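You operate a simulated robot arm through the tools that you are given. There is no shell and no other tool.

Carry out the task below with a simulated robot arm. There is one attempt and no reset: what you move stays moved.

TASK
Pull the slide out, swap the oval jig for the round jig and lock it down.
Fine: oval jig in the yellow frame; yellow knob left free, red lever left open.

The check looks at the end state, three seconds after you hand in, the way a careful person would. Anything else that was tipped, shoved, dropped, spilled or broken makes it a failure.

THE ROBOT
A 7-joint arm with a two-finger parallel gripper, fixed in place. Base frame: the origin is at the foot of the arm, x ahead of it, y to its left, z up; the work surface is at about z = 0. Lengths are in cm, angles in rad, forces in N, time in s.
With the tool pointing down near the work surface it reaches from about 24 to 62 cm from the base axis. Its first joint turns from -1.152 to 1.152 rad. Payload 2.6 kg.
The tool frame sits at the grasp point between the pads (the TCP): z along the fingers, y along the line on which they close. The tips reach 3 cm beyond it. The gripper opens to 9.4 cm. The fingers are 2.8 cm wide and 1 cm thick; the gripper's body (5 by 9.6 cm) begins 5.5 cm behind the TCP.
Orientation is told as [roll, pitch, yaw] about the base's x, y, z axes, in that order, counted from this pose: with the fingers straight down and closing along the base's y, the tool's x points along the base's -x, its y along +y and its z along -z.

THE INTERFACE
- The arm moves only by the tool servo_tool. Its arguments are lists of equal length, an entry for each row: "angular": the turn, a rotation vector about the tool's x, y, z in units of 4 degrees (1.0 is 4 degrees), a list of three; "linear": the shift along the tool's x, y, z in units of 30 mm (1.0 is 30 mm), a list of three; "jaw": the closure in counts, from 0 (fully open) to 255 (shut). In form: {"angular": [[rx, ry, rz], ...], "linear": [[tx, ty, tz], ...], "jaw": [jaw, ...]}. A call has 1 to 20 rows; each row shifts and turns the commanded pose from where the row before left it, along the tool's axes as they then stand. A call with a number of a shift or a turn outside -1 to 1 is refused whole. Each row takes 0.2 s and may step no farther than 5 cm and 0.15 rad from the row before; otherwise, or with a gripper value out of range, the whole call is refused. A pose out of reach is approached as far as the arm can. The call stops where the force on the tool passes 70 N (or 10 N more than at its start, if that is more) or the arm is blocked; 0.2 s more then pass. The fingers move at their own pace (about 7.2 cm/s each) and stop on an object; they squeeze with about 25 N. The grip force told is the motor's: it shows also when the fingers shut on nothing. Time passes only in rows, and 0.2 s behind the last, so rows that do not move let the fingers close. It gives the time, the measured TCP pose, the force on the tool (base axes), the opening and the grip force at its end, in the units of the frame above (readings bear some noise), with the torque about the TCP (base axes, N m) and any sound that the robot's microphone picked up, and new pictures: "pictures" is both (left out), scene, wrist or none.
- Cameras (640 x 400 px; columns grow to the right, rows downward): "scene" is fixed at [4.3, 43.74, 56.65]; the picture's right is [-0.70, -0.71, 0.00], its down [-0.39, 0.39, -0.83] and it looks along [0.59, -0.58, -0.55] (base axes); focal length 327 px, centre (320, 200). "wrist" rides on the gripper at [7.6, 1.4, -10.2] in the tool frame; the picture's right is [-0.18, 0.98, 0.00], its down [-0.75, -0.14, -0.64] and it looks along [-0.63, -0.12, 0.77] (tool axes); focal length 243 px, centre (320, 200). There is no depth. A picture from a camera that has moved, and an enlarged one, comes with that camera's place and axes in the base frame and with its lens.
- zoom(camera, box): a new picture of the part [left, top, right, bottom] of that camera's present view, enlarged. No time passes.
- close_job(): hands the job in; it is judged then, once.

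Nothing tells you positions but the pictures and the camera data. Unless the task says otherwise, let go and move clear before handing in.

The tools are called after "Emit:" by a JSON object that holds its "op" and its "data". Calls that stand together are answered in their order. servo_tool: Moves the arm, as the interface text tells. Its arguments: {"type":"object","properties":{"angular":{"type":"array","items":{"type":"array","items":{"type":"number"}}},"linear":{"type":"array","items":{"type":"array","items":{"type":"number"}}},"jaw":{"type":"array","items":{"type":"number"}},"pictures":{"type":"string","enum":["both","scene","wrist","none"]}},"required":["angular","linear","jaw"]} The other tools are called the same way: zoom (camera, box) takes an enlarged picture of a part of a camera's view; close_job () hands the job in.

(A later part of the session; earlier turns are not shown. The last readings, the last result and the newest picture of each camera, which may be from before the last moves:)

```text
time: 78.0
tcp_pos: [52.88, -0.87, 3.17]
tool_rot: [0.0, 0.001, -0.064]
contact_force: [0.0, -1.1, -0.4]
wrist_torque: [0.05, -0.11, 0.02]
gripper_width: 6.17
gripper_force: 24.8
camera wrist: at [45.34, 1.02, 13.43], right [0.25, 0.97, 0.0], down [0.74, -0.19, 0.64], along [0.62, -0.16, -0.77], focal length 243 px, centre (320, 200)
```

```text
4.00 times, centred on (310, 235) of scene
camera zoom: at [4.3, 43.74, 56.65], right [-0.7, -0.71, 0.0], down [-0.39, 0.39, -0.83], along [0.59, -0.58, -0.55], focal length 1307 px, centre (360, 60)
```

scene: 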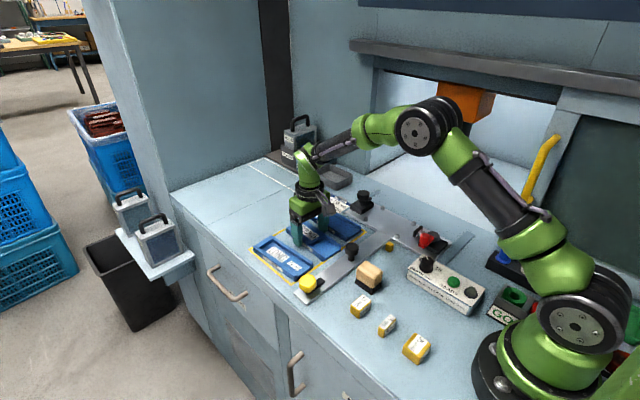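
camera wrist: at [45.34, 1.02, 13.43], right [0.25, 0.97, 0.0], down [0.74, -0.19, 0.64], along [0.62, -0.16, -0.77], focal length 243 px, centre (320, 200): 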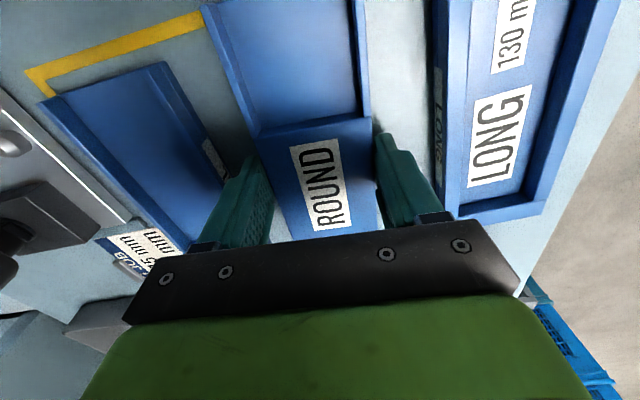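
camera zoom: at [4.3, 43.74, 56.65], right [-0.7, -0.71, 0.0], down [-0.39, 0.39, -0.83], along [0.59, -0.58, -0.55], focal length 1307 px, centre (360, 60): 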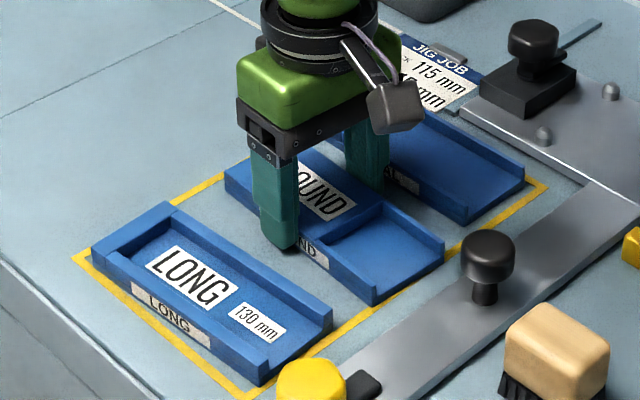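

Emit:
{"op": "zoom", "data": {"camera": "wrist", "box": [180, 0, 400, 120]}}

Emit:
{"op": "servo_tool", "data": {"angular": [[0, 0, 0], [0, 0, 0], [0, 0, 0], [0, 0, 0]], "linear": [[0, 0, -0.08], [0, 0, -0.1], [0, 0, -0.15], [0, 0, 0]], "jaw": [255, 255, 255, 255], "pictures": "both"}}

Emit:
{"op": "zoom", "data": {"camera": "scene", "box": [240, 185, 380, 285]}}

```text
2.91 times, centred on (290, 60) of wrist
camera zoom: at [45.34, 1.02, 13.43], right [0.25, 0.97, 0.0], down [0.74, -0.19, 0.64], along [0.62, -0.16, -0.77], focal length 706 px, centre (407, 607)
```

zoom: 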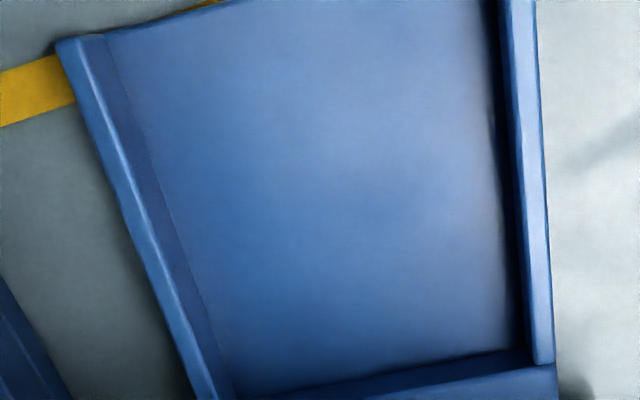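

```text
time: 79.0
tcp_pos: [52.85, -0.76, 4.31]
tool_rot: [-0.001, -0.001, -0.062]
contact_force: [0.5, 0.4, -1.8]
wrist_torque: [0.01, -0.02, -0.02]
gripper_width: 6.17
gripper_force: 25.7
camera wrist: at [45.35, 1.03, 14.4], right [0.25, 0.97, 0.0], down [0.74, -0.19, 0.64], along [0.62, -0.16, -0.77], focal length 243 px, centre (320, 200)
```

scene: 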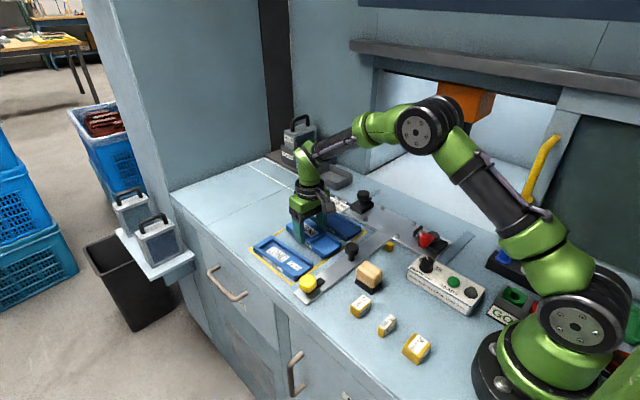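
wrist: 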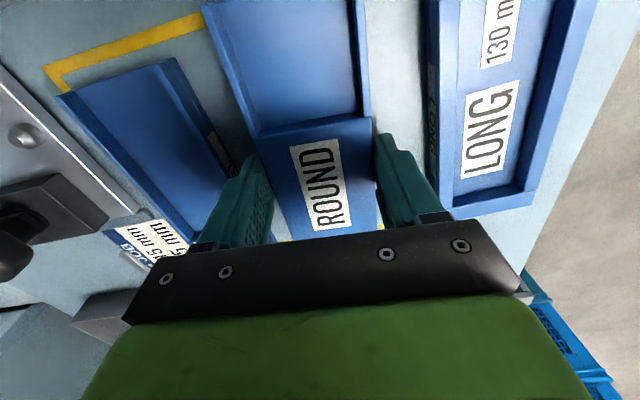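

```text
4.00 times, centred on (310, 235) of scene
camera zoom: at [4.3, 43.74, 56.65], right [-0.7, -0.71, 0.0], down [-0.39, 0.39, -0.83], along [0.59, -0.58, -0.55], focal length 1307 px, centre (360, 60)
```

zoom: 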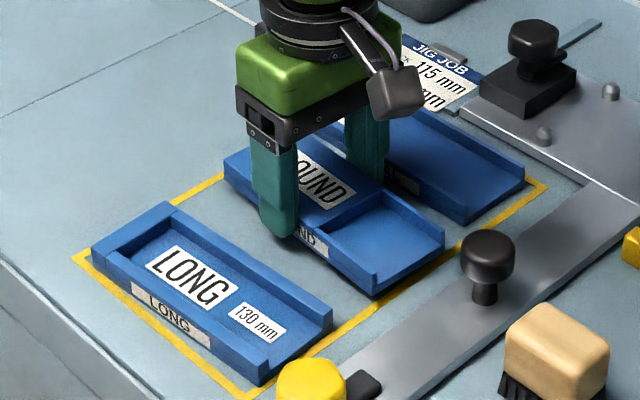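

ROUND is held and lifts freely. I'll raise it, square it to yaw 0, and carry it over the carriage.

Emit:
{"op": "servo_tool", "data": {"angular": [[0, 0, 0], [0, 0, 0], [0, 0, 0], [0, 0, 0], [0, 0, 0], [0, 0, 0], [0, 0, 0], [0, 0, -0.45], [0, 0, -0.45], [0, 0, 0]], "linear": [[0, 0, -0.2], [0, 0, -0.4], [0, 0, -0.6], [0, 0, -0.6], [0, 0, -0.6], [0, 0, -0.5], [0, 0, -0.3], [0, 0, 0], [0, 0, 0], [0, 0, 0]], "jaw": [255, 255, 255, 255, 255, 255, 255, 255, 255, 255], "pictures": "none"}}

Emit:
{"op": "servo_tool", "data": {"angular": [[0, 0, 0], [0, 0, 0], [0, 0, 0], [0, 0, 0], [0, 0, 0], [0, 0, 0], [0, 0, 0], [0, 0, 0], [0, 0, 0], [0, 0, 0], [0, 0, 0], [0, 0, 0], [0, 0, 0], [0, 0, 0], [0, 0, 0]], "linear": [[0.12, -0.23, 0], [0.2, -0.4, 0], [0.26, -0.5, 0], [0.26, -0.5, 0], [0.26, -0.5, 0], [0.26, -0.5, 0], [0.26, -0.5, 0], [0.26, -0.5, 0], [0.26, -0.5, 0], [0.26, -0.5, 0], [0.26, -0.5, 0], [0.26, -0.5, 0], [0.26, -0.47, 0], [0.2, -0.35, 0], [0, 0, 0]], "jaw": [255, 255, 255, 255, 255, 255, 255, 255, 255, 255, 255, 255, 255, 255, 255], "pictures": "both"}}

```text
time: 81.2
tcp_pos: [52.87, -0.81, 13.76]
tool_rot: [0.0, 0.0, 0.002]
contact_force: [0.0, 0.5, -2.3]
wrist_torque: [0.02, -0.02, -0.01]
gripper_width: 6.17
gripper_force: 25.0
```

```text
time: 84.4
tcp_pos: [42.86, -20.22, 13.73]
tool_rot: [0.0, 0.0, 0.001]
contact_force: [0.2, 0.1, -2.8]
wrist_torque: [-0.03, -0.01, 0.01]
gripper_width: 6.19
gripper_force: 25.3
camera wrist: at [35.27, -18.84, 23.93], right [0.18, 0.98, 0.0], down [0.75, -0.14, 0.64], along [0.63, -0.12, -0.77], focal length 243 px, centre (320, 200)
```

scene: 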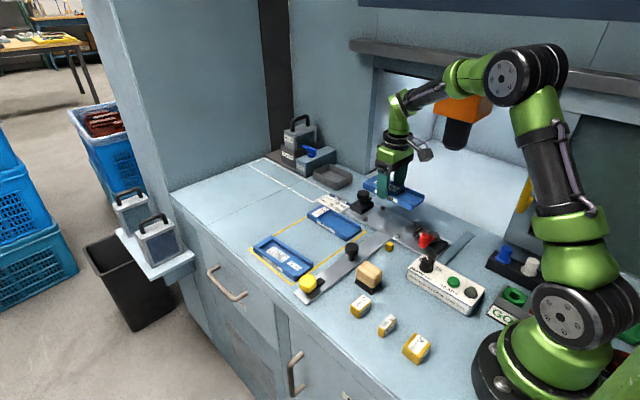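
wrist: 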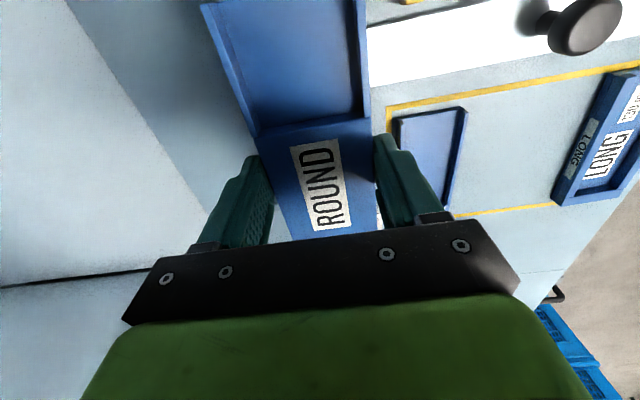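

Emit:
{"op": "servo_tool", "data": {"angular": [[0, 0, 0], [0, 0, 0], [0, 0, 0], [0, 0, 0], [0, 0, 0], [0, 0, 0]], "linear": [[0.085, -0.1, 0.2], [0, 0, 0.5], [0, 0, 0.6], [0, 0, 0.6], [0, 0, 0.5], [0, 0, 0]], "jaw": [255, 255, 255, 255, 255, 255], "pictures": "both"}}

Emit:
{"op": "zoom", "data": {"camera": "scene", "box": [350, 180, 450, 260]}}

Emit:
{"op": "zoom", "data": {"camera": "wrist", "box": [180, 0, 440, 240]}}

```text
time: 85.8
tcp_pos: [42.59, -20.48, 6.57]
tool_rot: [0.0, -0.001, 0.0]
contact_force: [1.2, -0.1, -2.2]
wrist_torque: [-0.03, 0.03, -0.01]
gripper_width: 6.16
gripper_force: 24.2
camera wrist: at [34.92, -19.05, 16.68], right [0.18, 0.98, 0.0], down [0.75, -0.14, 0.64], along [0.63, -0.12, -0.77], focal length 243 px, centre (320, 200)
```

scene: 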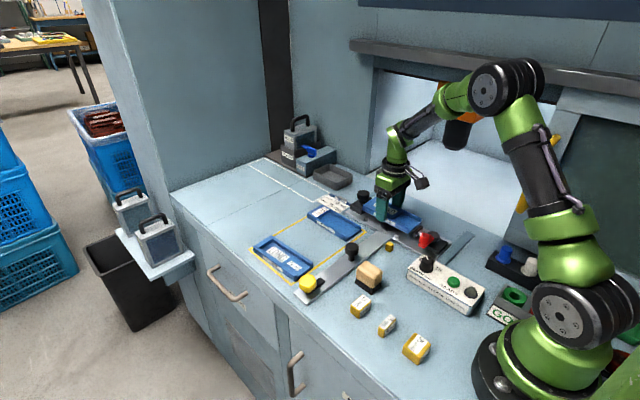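
wrist: 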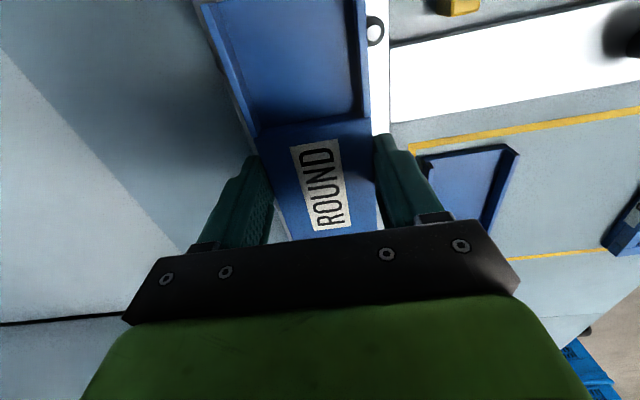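

```text
5.00 times, centred on (400, 220) of scene
camera zoom: at [4.3, 43.74, 56.65], right [-0.7, -0.71, 0.0], down [-0.39, 0.39, -0.83], along [0.59, -0.58, -0.55], focal length 1634 px, centre (-80, 100)
```

zoom: 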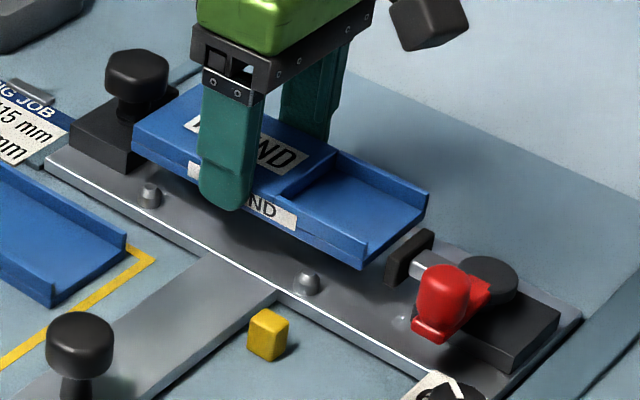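

```text
1.67 times, centred on (310, 120) of wrist
camera zoom: at [34.92, -19.05, 16.68], right [0.18, 0.98, 0.0], down [0.75, -0.14, 0.64], along [0.63, -0.12, -0.77], focal length 404 px, centre (337, 333)
```

zoom: 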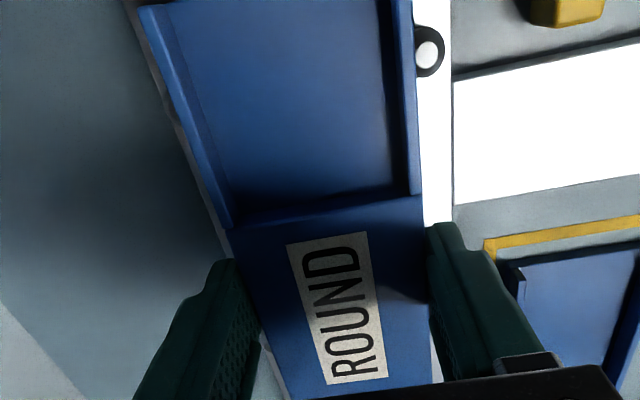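

ROUND lines up with where OVAL sat. I'll lower it in small steps between the pins, watching the contact force.

Emit:
{"op": "servo_tool", "data": {"angular": [[0, 0, 0], [0, 0, 0], [0, 0, 0], [0, 0, 0]], "linear": [[0, 0, 0.15], [0, 0, 0.15], [0, 0, 0.1], [0, 0, 0]], "jaw": [255, 255, 255, 255], "pictures": "none"}}

Emit:
{"op": "zoom", "data": {"camera": "scene", "box": [350, 190, 430, 250]}}

Emit:
{"op": "zoom", "data": {"camera": "wrist", "box": [180, 0, 440, 160]}}

```text
time: 86.8
tcp_pos: [42.49, -20.55, 5.26]
tool_rot: [0.0, 0.0, 0.001]
contact_force: [-0.3, 0.5, -2.7]
wrist_torque: [0.02, 0.01, 0.0]
gripper_width: 6.2
gripper_force: 24.9
```

```text
6.67 times, centred on (390, 220) of scene
camera zoom: at [4.3, 43.74, 56.65], right [-0.7, -0.71, 0.0], down [-0.39, 0.39, -0.83], along [0.59, -0.58, -0.55], focal length 2179 px, centre (-147, 67)
```

zoom: 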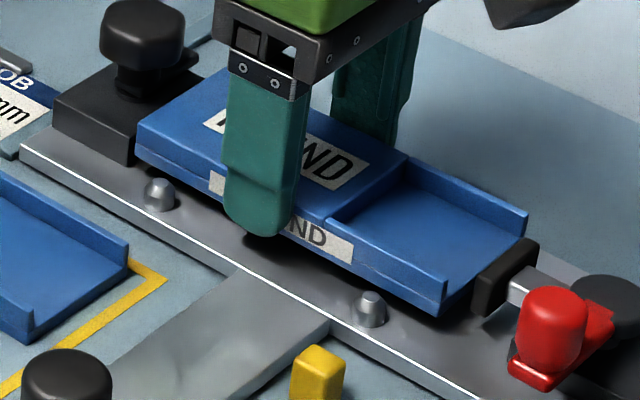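

```text
2.46 times, centred on (310, 80) of wrist
camera zoom: at [34.91, -19.14, 15.48], right [0.18, 0.98, 0.0], down [0.75, -0.14, 0.64], along [0.63, -0.12, -0.77], focal length 597 px, centre (345, 495)
```

zoom: 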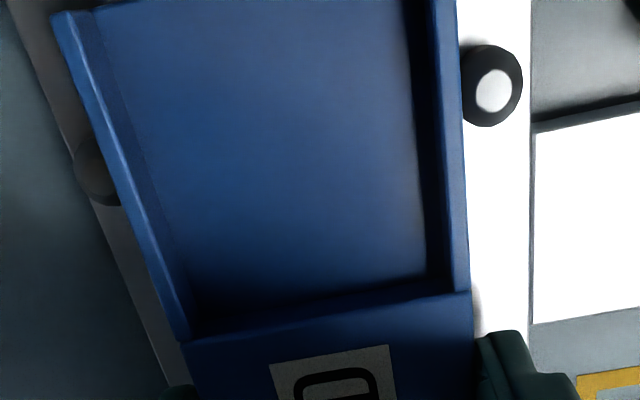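

Emit:
{"op": "servo_tool", "data": {"angular": [[0, 0, 0], [0, 0, 0], [0, 0, 0]], "linear": [[0, 0, 0.08], [0, 0, 0.07], [0, 0, 0]], "jaw": [255, 255, 255], "pictures": "none"}}

Emit:
{"op": "servo_tool", "data": {"angular": [[0, 0, 0], [0, 0, 0]], "linear": [[0, 0, 0.07], [0, 0, 0]], "jaw": [255, 255], "pictures": "none"}}

Emit:
{"op": "zoom", "data": {"camera": "scene", "box": [350, 190, 430, 250]}}

```text
time: 87.6
tcp_pos: [42.47, -20.4, 4.78]
tool_rot: [0.0, 0.0, 0.0]
contact_force: [0.2, 0.0, -2.5]
wrist_torque: [0.0, 0.0, 0.03]
gripper_width: 6.18
gripper_force: 24.8
```

```text
time: 88.2
tcp_pos: [42.52, -20.46, 4.69]
tool_rot: [0.0, 0.0, -0.001]
contact_force: [-0.2, 0.2, -2.7]
wrist_torque: [0.0, -0.04, 0.0]
gripper_width: 6.19
gripper_force: 24.9
```

```text
6.67 times, centred on (390, 220) of scene
camera zoom: at [4.3, 43.74, 56.65], right [-0.7, -0.71, 0.0], down [-0.39, 0.39, -0.83], along [0.59, -0.58, -0.55], focal length 2179 px, centre (-147, 67)
```

zoom: 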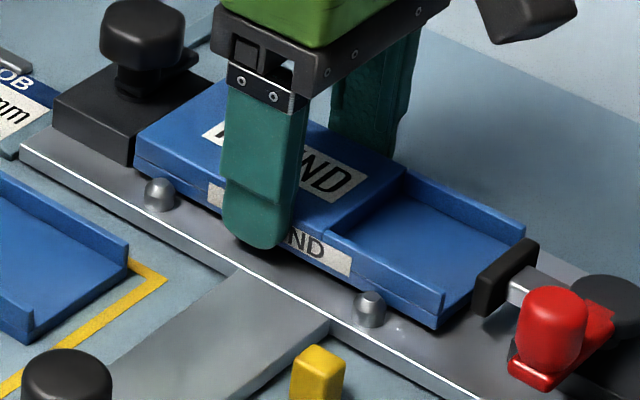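

Emit:
{"op": "servo_tool", "data": {"angular": [[0, 0, 0], [0, 0, 0]], "linear": [[0, 0, 0.05], [0, 0, 0]], "jaw": [255, 255], "pictures": "none"}}

Emit:
{"op": "servo_tool", "data": {"angular": [[0, 0, 0], [0, 0, 0]], "linear": [[0, 0, 0.04], [0, 0, 0]], "jaw": [255, 255], "pictures": "none"}}

Emit:
{"op": "zoom", "data": {"camera": "scene", "box": [350, 190, 430, 250]}}

```text
time: 88.8
tcp_pos: [42.51, -20.33, 4.5]
tool_rot: [0.0, 0.001, 0.001]
contact_force: [0.5, 0.2, -2.8]
wrist_torque: [0.0, 0.02, 0.01]
gripper_width: 6.18
gripper_force: 25.0
```

```text
time: 89.4
tcp_pos: [42.5, -20.43, 4.42]
tool_rot: [-0.001, 0.0, 0.001]
contact_force: [-0.3, 0.2, -2.9]
wrist_torque: [-0.02, 0.03, -0.01]
gripper_width: 6.17
gripper_force: 25.1
```

```text
6.67 times, centred on (390, 220) of scene
camera zoom: at [4.3, 43.74, 56.65], right [-0.7, -0.71, 0.0], down [-0.39, 0.39, -0.83], along [0.59, -0.58, -0.55], focal length 2179 px, centre (-147, 67)
```

zoom: 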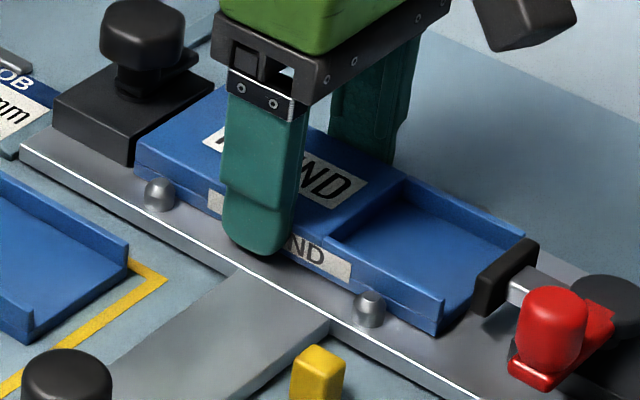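

Emit:
{"op": "servo_tool", "data": {"angular": [[0, 0, 0], [0, 0, 0]], "linear": [[0, 0, 0.04], [0, 0, 0]], "jaw": [255, 255], "pictures": "none"}}

Emit:
{"op": "servo_tool", "data": {"angular": [[0, 0, 0], [0, 0, 0]], "linear": [[0, 0, 0.03], [0, 0, 0]], "jaw": [255, 255], "pictures": "none"}}

Emit:
{"op": "zoom", "data": {"camera": "scene", "box": [350, 190, 430, 250]}}

```text
time: 90.0
tcp_pos: [42.42, -20.3, 4.42]
tool_rot: [0.0, -0.001, 0.0]
contact_force: [-0.2, 1.4, -0.2]
wrist_torque: [0.07, 0.06, 0.03]
gripper_width: 6.2
gripper_force: 24.9
```

```text
time: 90.6
tcp_pos: [42.46, -20.39, 4.28]
tool_rot: [0.001, -0.003, -0.001]
contact_force: [-7.2, 1.9, 19.4]
wrist_torque: [0.17, 0.58, 0.07]
gripper_width: 6.15
gripper_force: 25.0
```

```text
6.67 times, centred on (390, 220) of scene
camera zoom: at [4.29, 43.75, 56.65], right [-0.7, -0.71, 0.0], down [-0.39, 0.39, -0.83], along [0.59, -0.58, -0.55], focal length 2179 px, centre (-147, 67)
```

zoom: 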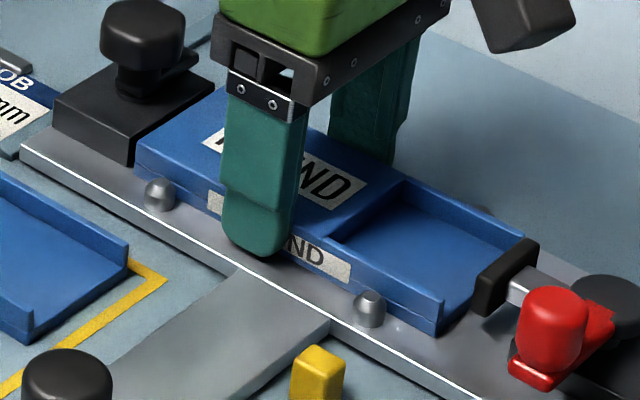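

ROUND is seated on the plate between the pins. I'll ease off, open, rise, and look at the seating before locking.

Emit:
{"op": "servo_tool", "data": {"angular": [[0, 0, 0], [0, 0, 0], [0, 0, 0], [0, 0, 0], [0, 0, 0], [0, 0, 0], [0, 0, 0], [0, 0, 0], [0, 0, 0], [0, 0, 0]], "linear": [[0, 0, -0.04], [0, 0, 0], [0, 0, 0], [0, 0, 0], [0, 0, -0.2], [0, 0, -0.5], [0, 0, -0.8], [0, 0, -1], [0, 0, -1], [0, 0, -0.5]], "jaw": [255, 43, 43, 43, 43, 43, 43, 43, 43, 43], "pictures": "both"}}

Emit:
{"op": "zoom", "data": {"camera": "scene", "box": [350, 190, 430, 250]}}

Emit:
{"op": "zoom", "data": {"camera": "wrist", "box": [200, 0, 440, 240]}}

```text
time: 92.8
tcp_pos: [42.51, -20.33, 16.53]
tool_rot: [-0.001, 0.001, 0.0]
contact_force: [0.4, -0.5, -0.7]
wrist_torque: [-0.01, 0.0, 0.01]
gripper_width: 7.81
gripper_force: 0.0
camera wrist: at [34.91, -18.99, 26.65], right [0.18, 0.98, 0.0], down [0.75, -0.14, 0.64], along [0.63, -0.12, -0.77], focal length 243 px, centre (320, 200)
```

scene: 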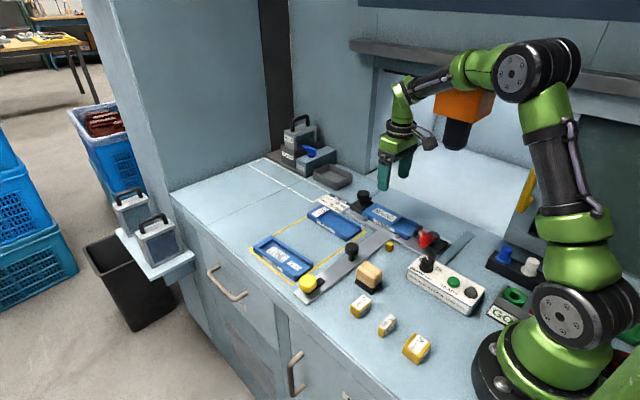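
wrist: 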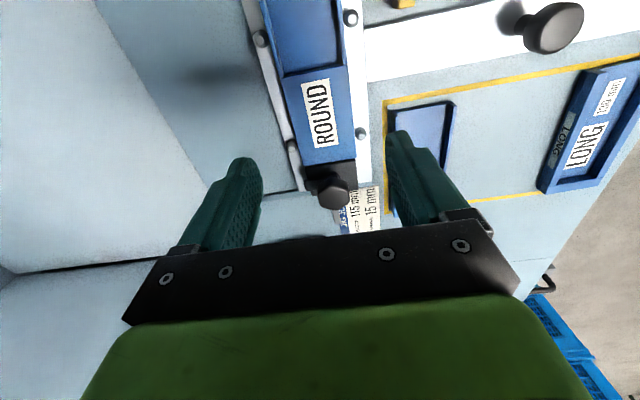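

```text
6.67 times, centred on (390, 220) of scene
camera zoom: at [4.3, 43.74, 56.65], right [-0.7, -0.71, 0.0], down [-0.39, 0.39, -0.83], along [0.59, -0.58, -0.55], focal length 2179 px, centre (-147, 67)
```

zoom: 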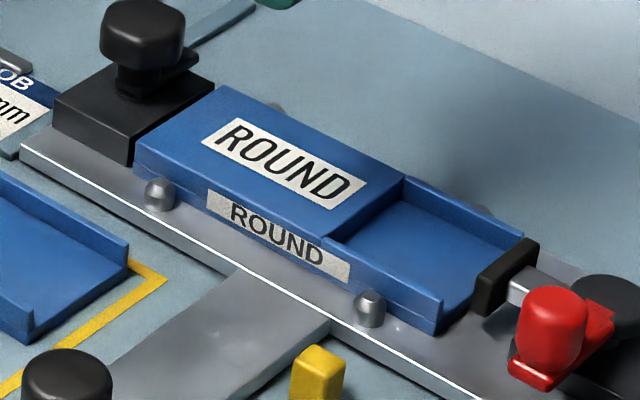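

```text
1.67 times, centred on (320, 120) of wrist
camera zoom: at [34.91, -18.99, 26.65], right [0.18, 0.98, 0.0], down [0.75, -0.14, 0.64], along [0.63, -0.12, -0.77], focal length 404 px, centre (320, 333)
```

zoom: 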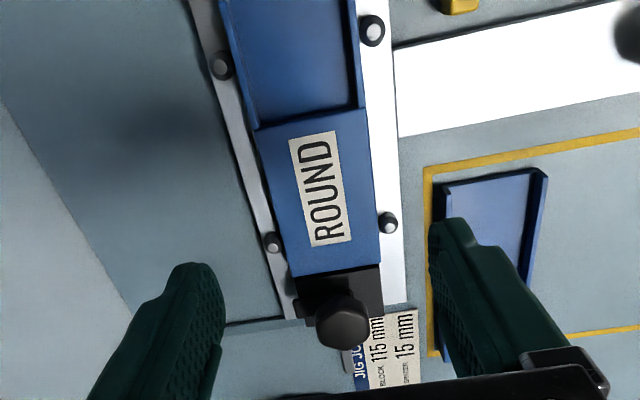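

ROUND is seated correctly, end against the clamp block. Now I'll return to the clamp knob: move above it and turn to yaw ~91° to match its flats, then lower.

Emit:
{"op": "servo_tool", "data": {"angular": [[0, 0, 0], [0, 0, 0], [0, 0, 0], [0, 0, 0], [0, 0, -1], [0, 0, -1], [0, 0, -1], [0, 0, -1], [0, 0, -1], [0, 0, -1], [0, 0, -1], [0, 0, -1], [0, 0, -1], [0, 0, -1], [0, 0, -1], [0, 0, -1], [0, 0, -1], [0, 0, -1], [0, 0, -1], [0, 0, -1]], "linear": [[-0.767, -0.03, -0.05], [-0.767, 0, 0], [-0.767, 0, 0], [-0.767, 0, 0], [0, 0, 0], [0, 0, 0], [0, 0, 0], [0, 0, 0], [0, 0, 0], [0, 0, 0], [0, 0, 0], [0, 0, 0], [0, 0, 0], [0, 0, 0], [0, 0, 0], [0, 0, 0], [0, 0, 0], [0, 0, 0], [0, 0, 0], [0, 0, 0]], "jaw": [100, 100, 100, 100, 100, 100, 100, 100, 100, 100, 100, 100, 100, 100, 100, 100, 100, 100, 100, 100], "pictures": "none"}}

Emit:
{"op": "servo_tool", "data": {"angular": [[0, 0, -1], [0, 0, -1], [0, 0, -1], [0, 0, -1], [0, 0, -1], [0, 0, -1], [0, 0, -0.7], [0, 0, 0]], "linear": [[0, 0, 0], [0, 0, 0], [0, 0, 0], [0, 0, 0], [0, 0, 0], [0, 0, 0], [0, 0, 0], [0, 0, 0]], "jaw": [100, 100, 100, 100, 100, 100, 100, 100], "pictures": "both"}}

Emit:
{"op": "zoom", "data": {"camera": "wrist", "box": [220, 30, 420, 250]}}

```text
time: 97.0
tcp_pos: [51.66, -20.64, 16.52]
tool_rot: [0.0, -0.001, 1.119]
contact_force: [-0.6, 0.5, 0.3]
wrist_torque: [-0.02, 0.02, 0.01]
gripper_width: 5.7
gripper_force: 0.2
```

```text
time: 98.8
tcp_pos: [51.83, -20.67, 16.6]
tool_rot: [-0.002, -0.001, 1.585]
contact_force: [-0.5, -0.2, 0.4]
wrist_torque: [0.01, 0.04, -0.03]
gripper_width: 5.72
gripper_force: 0.0
camera wrist: at [50.39, -28.24, 26.73], right [-0.99, 0.17, 0.0], down [0.13, 0.76, 0.64], along [0.11, 0.63, -0.77], focal length 243 px, centre (320, 200)
```

scene: 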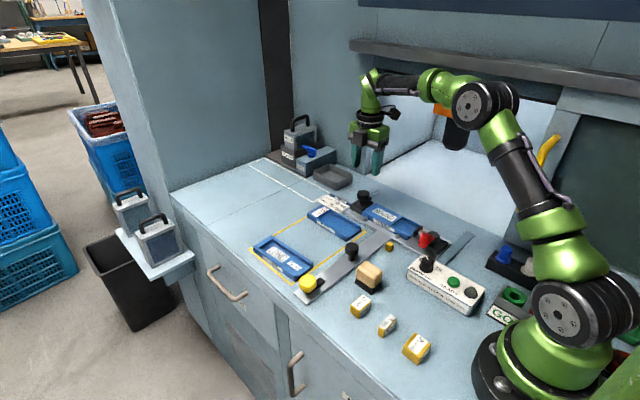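
wrist: 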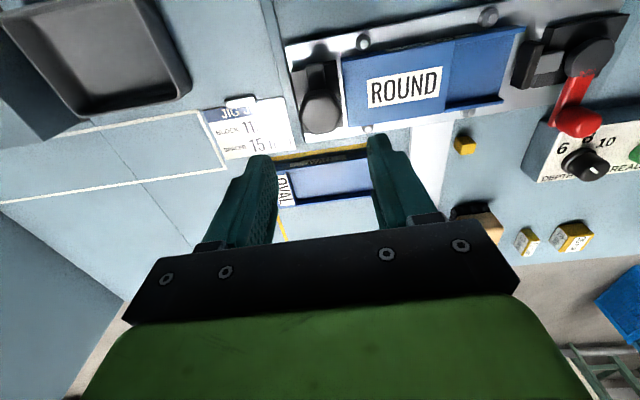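

```text
1.82 times, centred on (320, 140) of wrist
camera zoom: at [50.39, -28.24, 26.73], right [-0.99, 0.17, 0.0], down [0.13, 0.76, 0.64], along [0.11, 0.63, -0.77], focal length 441 px, centre (320, 309)
```

zoom: 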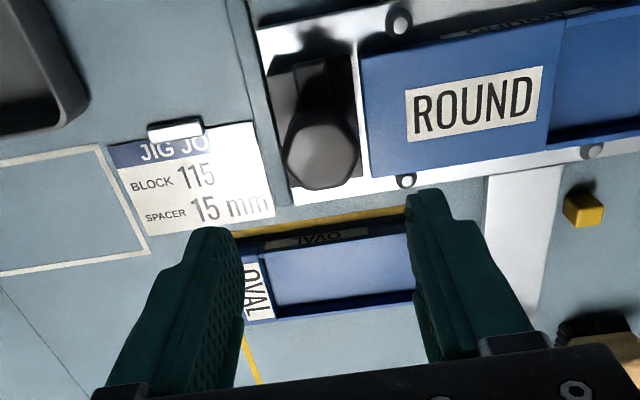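

Emit:
{"op": "servo_tool", "data": {"angular": [[0, 0, 0], [0, 0, 0], [0, 0, 0], [0, 0, 0], [0, 0, 0], [0, 0, 0]], "linear": [[-0.07, 0.01, 0.5], [0, 0, 0.7], [0, 0, 0.7], [0, 0, 0.5], [0, 0, 0.3], [0, 0, 0]], "jaw": [100, 100, 100, 100, 100, 100], "pictures": "both"}}

Emit:
{"op": "zoom", "data": {"camera": "wrist", "box": [220, 30, 420, 250]}}

Emit:
{"op": "zoom", "data": {"camera": "scene", "box": [330, 150, 430, 230]}}

```text
time: 100.2
tcp_pos: [51.84, -20.31, 8.4]
tool_rot: [0.001, -0.001, 1.585]
contact_force: [0.0, -0.4, -0.3]
wrist_torque: [0.01, 0.0, -0.02]
gripper_width: 5.71
gripper_force: 0.0
camera wrist: at [50.41, -27.97, 18.65], right [-0.99, 0.17, 0.0], down [0.13, 0.76, 0.64], along [0.11, 0.63, -0.77], focal length 243 px, centre (320, 200)
```

scene: 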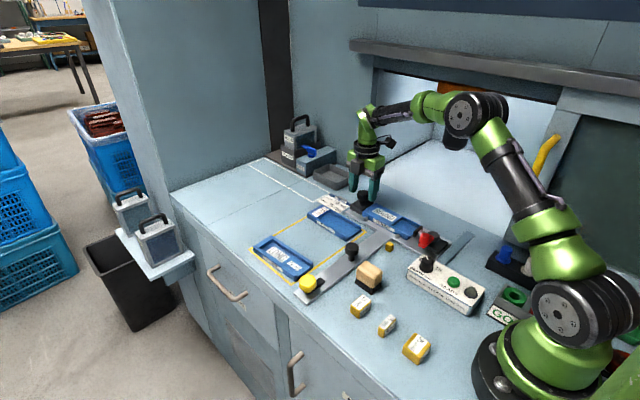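
wrist: 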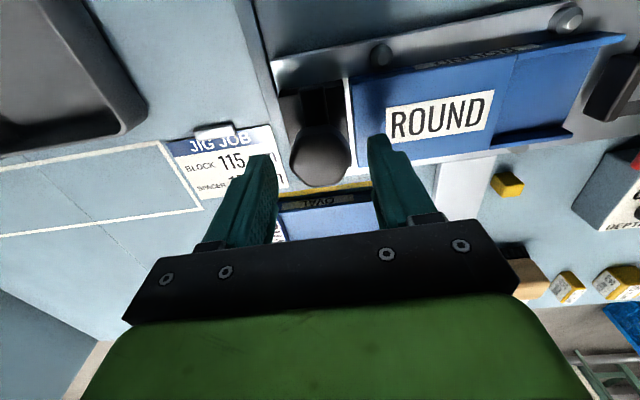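

```text
1.82 times, centred on (320, 140) of wrist
camera zoom: at [50.41, -27.97, 18.65], right [-0.99, 0.17, 0.0], down [0.13, 0.76, 0.64], along [0.11, 0.63, -0.77], focal length 441 px, centre (320, 309)
```

zoom: 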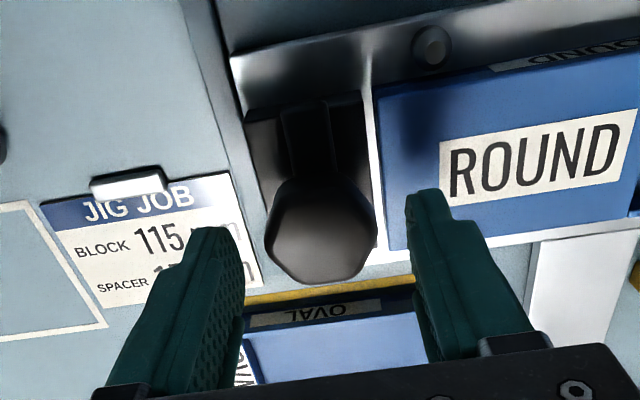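

```text
5.00 times, centred on (380, 190) of scene
camera zoom: at [4.3, 43.74, 56.65], right [-0.7, -0.71, 0.0], down [-0.39, 0.39, -0.83], along [0.59, -0.58, -0.55], focal length 1634 px, centre (20, 250)
```

zoom: 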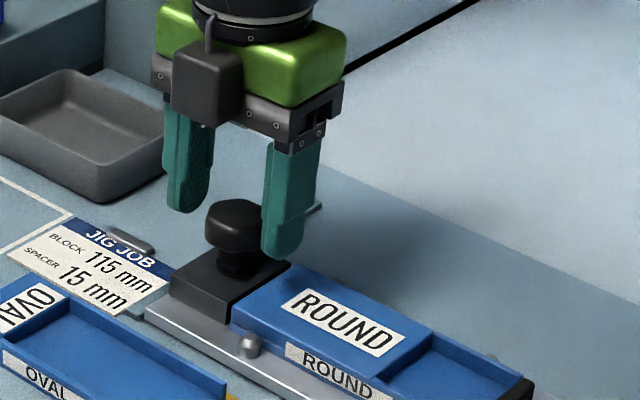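

Emit:
{"op": "servo_tool", "data": {"angular": [[0, 0, 0], [0, 0, 0], [0, 0, 0], [0, 0, 0], [0, 0, 0]], "linear": [[0.045, 0, 0.33], [0, 0, 0], [0, 0, 0], [0, 0, 0], [0, 0, 0]], "jaw": [100, 100, 255, 255, 255], "pictures": "wrist"}}

Emit:
{"op": "zoom", "data": {"camera": "wrist", "box": [220, 30, 420, 250]}}

```text
time: 101.4
tcp_pos: [51.68, -20.46, 7.39]
tool_rot: [0.001, 0.0, 1.584]
contact_force: [-7.9, 1.4, 3.7]
wrist_torque: [0.12, 0.21, -0.02]
gripper_width: 3.73
gripper_force: 45.2
camera wrist: at [50.36, -28.15, 17.65], right [-0.99, 0.17, 0.0], down [0.13, 0.76, 0.64], along [0.11, 0.63, -0.77], focal length 243 px, centre (320, 200)
```

wrist: 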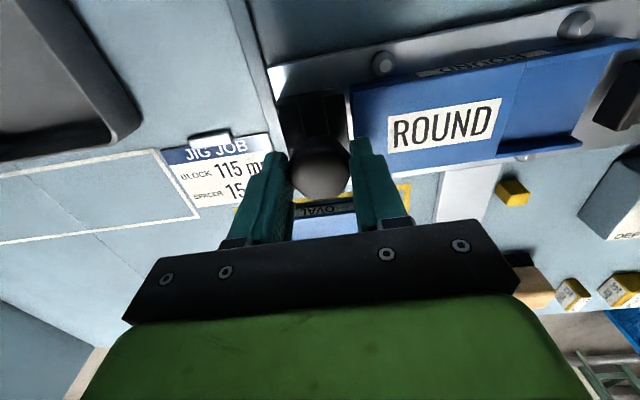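

```text
1.82 times, centred on (320, 140) of wrist
camera zoom: at [50.36, -28.15, 17.65], right [-0.99, 0.17, 0.0], down [0.13, 0.76, 0.64], along [0.11, 0.63, -0.77], focal length 441 px, centre (320, 309)
```

zoom: 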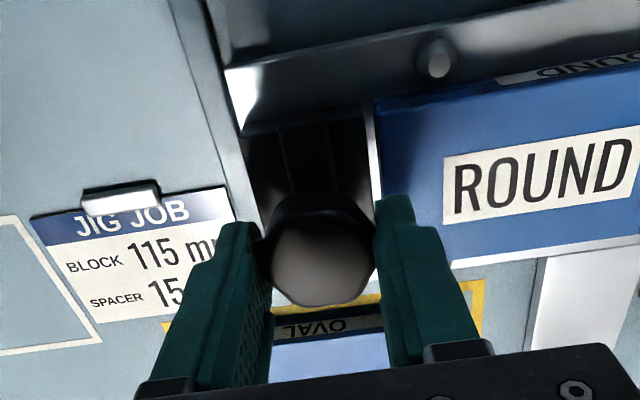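

Emit:
{"op": "servo_tool", "data": {"angular": [[0, 0, 1], [0, 0, 1], [0, 0, 1], [0, 0, 1], [0, 0, 1]], "linear": [[0, 0.015, 0], [0, 0, 0], [0, 0, 0], [0, 0, 0], [0, 0, 0]], "jaw": [255, 255, 255, 255, 255], "pictures": "none"}}

Emit:
{"op": "servo_tool", "data": {"angular": [[0, 0, 1], [0, 0, 1], [0, 0, 1], [0, 0, 1]], "linear": [[0, 0, 0], [0, 0, 0], [0, 0, 0], [0, 0, 0]], "jaw": [255, 255, 255, 255], "pictures": "wrist"}}

```text
time: 102.6
tcp_pos: [51.7, -20.54, 7.54]
tool_rot: [-0.002, 0.0, 1.235]
contact_force: [3.4, 0.4, 0.8]
wrist_torque: [0.19, -0.31, 0.01]
gripper_width: 3.75
gripper_force: 44.6
```

```text
time: 103.6
tcp_pos: [51.73, -20.35, 7.48]
tool_rot: [-0.002, 0.0, 0.957]
contact_force: [8.5, -1.3, 0.7]
wrist_torque: [-0.02, -0.22, 0.0]
gripper_width: 3.71
gripper_force: 44.7
camera wrist: at [46.14, -25.92, 17.65], right [-0.7, 0.72, 0.0], down [0.55, 0.53, 0.64], along [0.46, 0.45, -0.77], focal length 243 px, centre (320, 200)
```

wrist: 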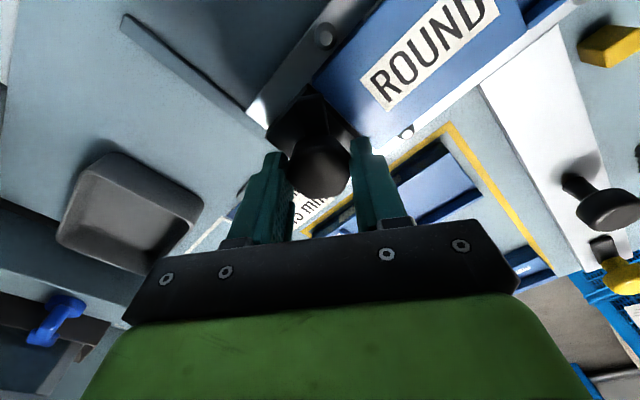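

Emit:
{"op": "servo_tool", "data": {"angular": [[0, 0, 1], [0, 0, 1], [0, 0, 1], [0, 0, 1], [0, 0, 1]], "linear": [[-0.01, -0.014, 0], [0, 0, 0], [0, 0, 0], [0, 0, 0], [0, 0, 0]], "jaw": [255, 255, 255, 255, 255], "pictures": "none"}}

Emit:
{"op": "servo_tool", "data": {"angular": [[0, 0, 1], [0, 0, 1], [0, 0, 1], [0, 0, 1]], "linear": [[0, 0, 0], [0, 0, 0], [0, 0, 0], [0, 0, 0]], "jaw": [255, 255, 255, 255], "pictures": "wrist"}}

Emit:
{"op": "zoom", "data": {"camera": "wrist", "box": [220, 30, 420, 250]}}

```text
time: 104.8
tcp_pos: [51.84, -20.54, 7.41]
tool_rot: [0.0, -0.003, 0.605]
contact_force: [7.3, -0.1, 5.0]
wrist_torque: [-0.18, -0.38, 0.02]
gripper_width: 3.74
gripper_force: 44.7
```

```text
time: 105.8
tcp_pos: [51.88, -20.4, 7.47]
tool_rot: [-0.004, -0.002, 0.329]
contact_force: [18.8, -1.4, -0.7]
wrist_torque: [-0.36, -0.55, 0.0]
gripper_width: 3.71
gripper_force: 44.8
camera wrist: at [44.05, -21.65, 17.63], right [-0.14, 0.99, 0.0], down [0.76, 0.11, 0.64], along [0.64, 0.09, -0.77], focal length 243 px, centre (320, 200)
```

wrist: 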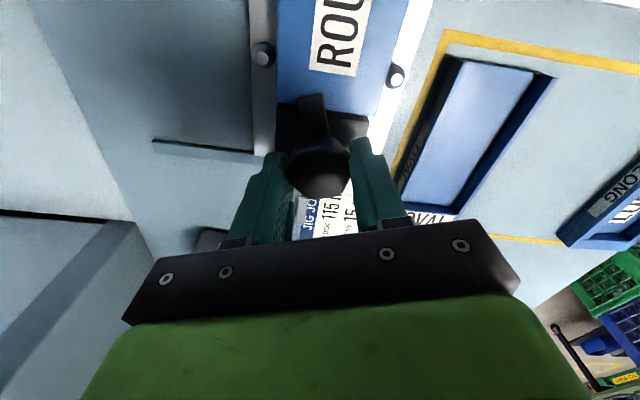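

```text
1.82 times, centred on (320, 140) of wrist
camera zoom: at [44.05, -21.65, 17.63], right [-0.14, 0.99, 0.0], down [0.76, 0.11, 0.64], along [0.64, 0.09, -0.77], focal length 441 px, centre (320, 309)
```

zoom: 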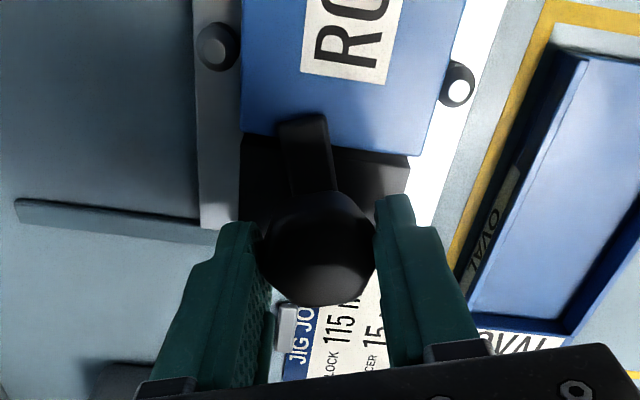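

Emit:
{"op": "servo_tool", "data": {"angular": [[0, 0, 1], [0, 0, 1], [0, 0, 1], [0, 0, 1], [0, 0, 0.7]], "linear": [[-0.025, -0.009, 0], [0, 0, 0], [0, 0, 0], [0, 0, 0], [0, 0, 0]], "jaw": [255, 255, 255, 255, 255], "pictures": "both"}}

Emit:
{"op": "zoom", "data": {"camera": "wrist", "box": [220, 30, 420, 250]}}

Emit:
{"op": "zoom", "data": {"camera": "scene", "box": [330, 150, 430, 230]}}

```text
time: 107.0
tcp_pos: [51.8, -20.56, 7.35]
tool_rot: [0.001, 0.004, -0.001]
contact_force: [3.1, -0.4, 6.4]
wrist_torque: [0.21, 0.2, 0.73]
gripper_width: 3.77
gripper_force: 45.1
camera wrist: at [44.16, -19.15, 17.66], right [0.18, 0.98, 0.0], down [0.75, -0.14, 0.64], along [0.63, -0.12, -0.77], focal length 243 px, centre (320, 200)
```

scene: 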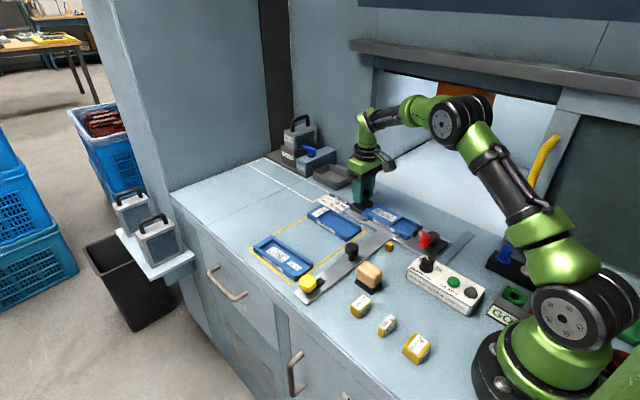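
wrist: 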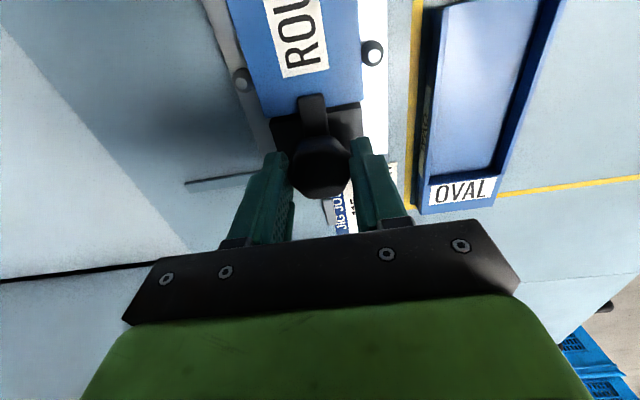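

```text
1.82 times, centred on (320, 140) of wrist
camera zoom: at [44.16, -19.15, 17.66], right [0.18, 0.98, 0.0], down [0.75, -0.14, 0.64], along [0.63, -0.12, -0.77], focal length 441 px, centre (320, 309)
```

zoom: 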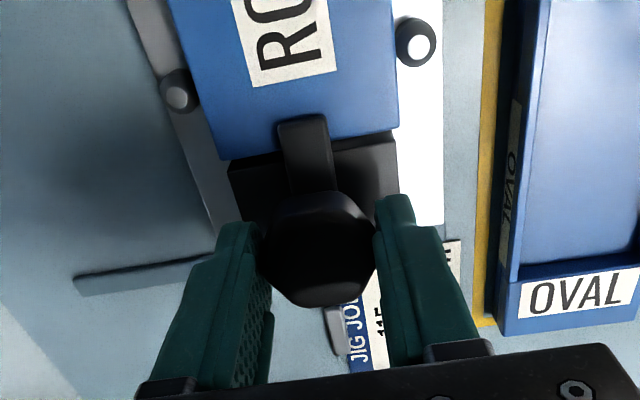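

```text
5.00 times, centred on (380, 190) of scene
camera zoom: at [4.29, 43.75, 56.65], right [-0.7, -0.71, 0.0], down [-0.39, 0.39, -0.83], along [0.59, -0.58, -0.55], focal length 1634 px, centre (20, 250)
```

zoom: 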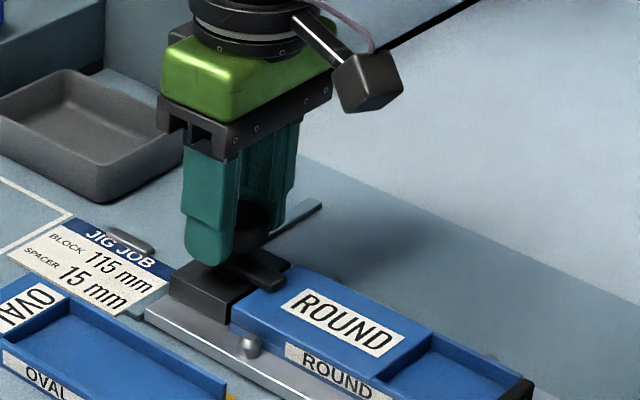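

The clamp knob reached its stop with the tab lying over the ROUND jig's end, as it did for OVAL. I'll relax, release and lift clear, then inspect.

Emit:
{"op": "servo_tool", "data": {"angular": [[0, 0, -0.2], [0, 0, 0], [0, 0, 0], [0, 0, 0], [0, 0, 0], [0, 0, 0], [0, 0, 0], [0, 0, 0], [0, 0, 0], [0, 0, 0], [0, 0, 0], [0, 0, 0]], "linear": [[0, 0, 0], [0, 0, 0], [0, 0, 0], [0, 0, 0], [0, 0, -0.3], [0, 0, -0.7], [0, 0, -1], [0, 0, -1], [0.3, 0.1, -1], [0.6, 0.1, -0.6], [0.6, 0.1, 0], [0, 0, 0]], "jaw": [255, 110, 110, 110, 100, 100, 100, 100, 100, 100, 100, 100], "pictures": "both"}}

Emit:
{"op": "zoom", "data": {"camera": "scene", "box": [340, 170, 460, 260]}}

Emit:
{"op": "zoom", "data": {"camera": "wrist", "box": [220, 0, 420, 240]}}

Emit:
{"op": "zoom", "data": {"camera": "scene", "box": [240, 185, 400, 305]}}

```text
time: 109.6
tcp_pos: [47.26, -19.61, 21.25]
tool_rot: [-0.001, 0.001, 0.014]
contact_force: [0.1, -0.1, 1.4]
wrist_torque: [-0.03, 0.01, -0.03]
gripper_width: 5.71
gripper_force: 0.0
camera wrist: at [39.58, -18.43, 31.46], right [0.17, 0.99, 0.0], down [0.76, -0.13, 0.64], along [0.63, -0.11, -0.77], focal length 243 px, centre (320, 200)
```

scene: 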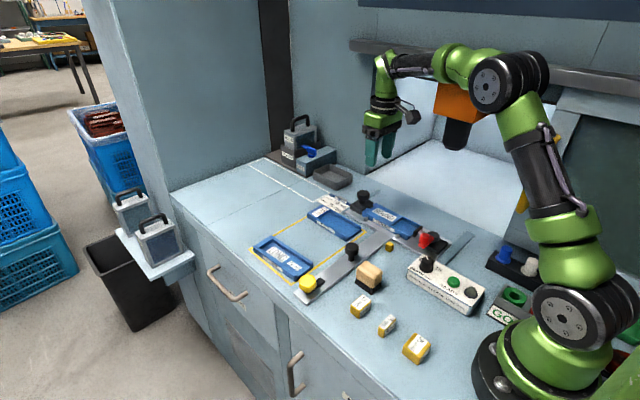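
wrist: 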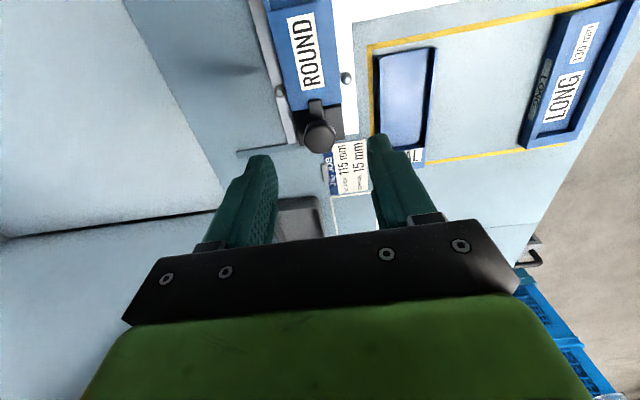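

```text
4.44 times, centred on (400, 215) of scene
camera zoom: at [4.3, 43.74, 56.65], right [-0.7, -0.71, 0.0], down [-0.39, 0.39, -0.83], along [0.59, -0.58, -0.55], focal length 1452 px, centre (-36, 133)
```

zoom: 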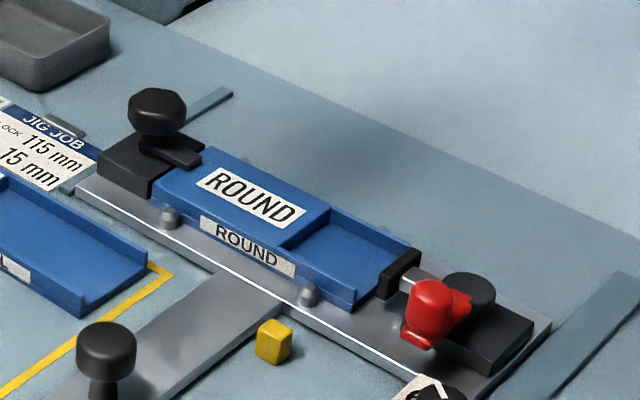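

```text
1.67 times, centred on (320, 120) of wrist
camera zoom: at [39.58, -18.43, 31.46], right [0.17, 0.99, 0.0], down [0.76, -0.13, 0.64], along [0.63, -0.11, -0.77], focal length 404 px, centre (320, 333)
```

zoom: 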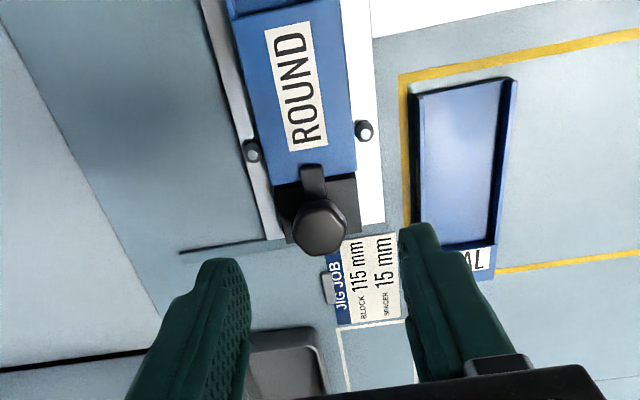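

```text
3.33 times, centred on (320, 245) of scene
camera zoom: at [4.3, 43.74, 56.65], right [-0.7, -0.71, 0.0], down [-0.39, 0.39, -0.83], along [0.59, -0.58, -0.55], focal length 1089 px, centre (320, 50)
```

zoom: 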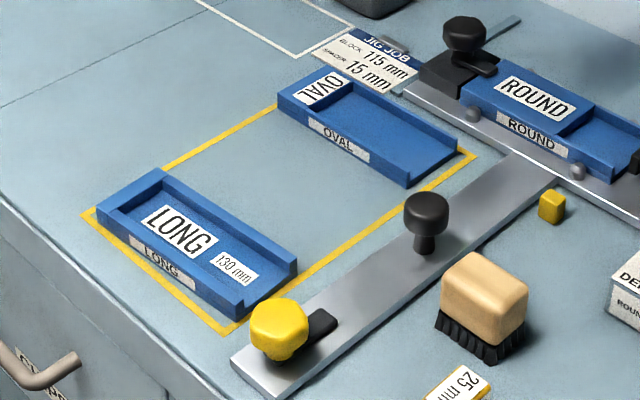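

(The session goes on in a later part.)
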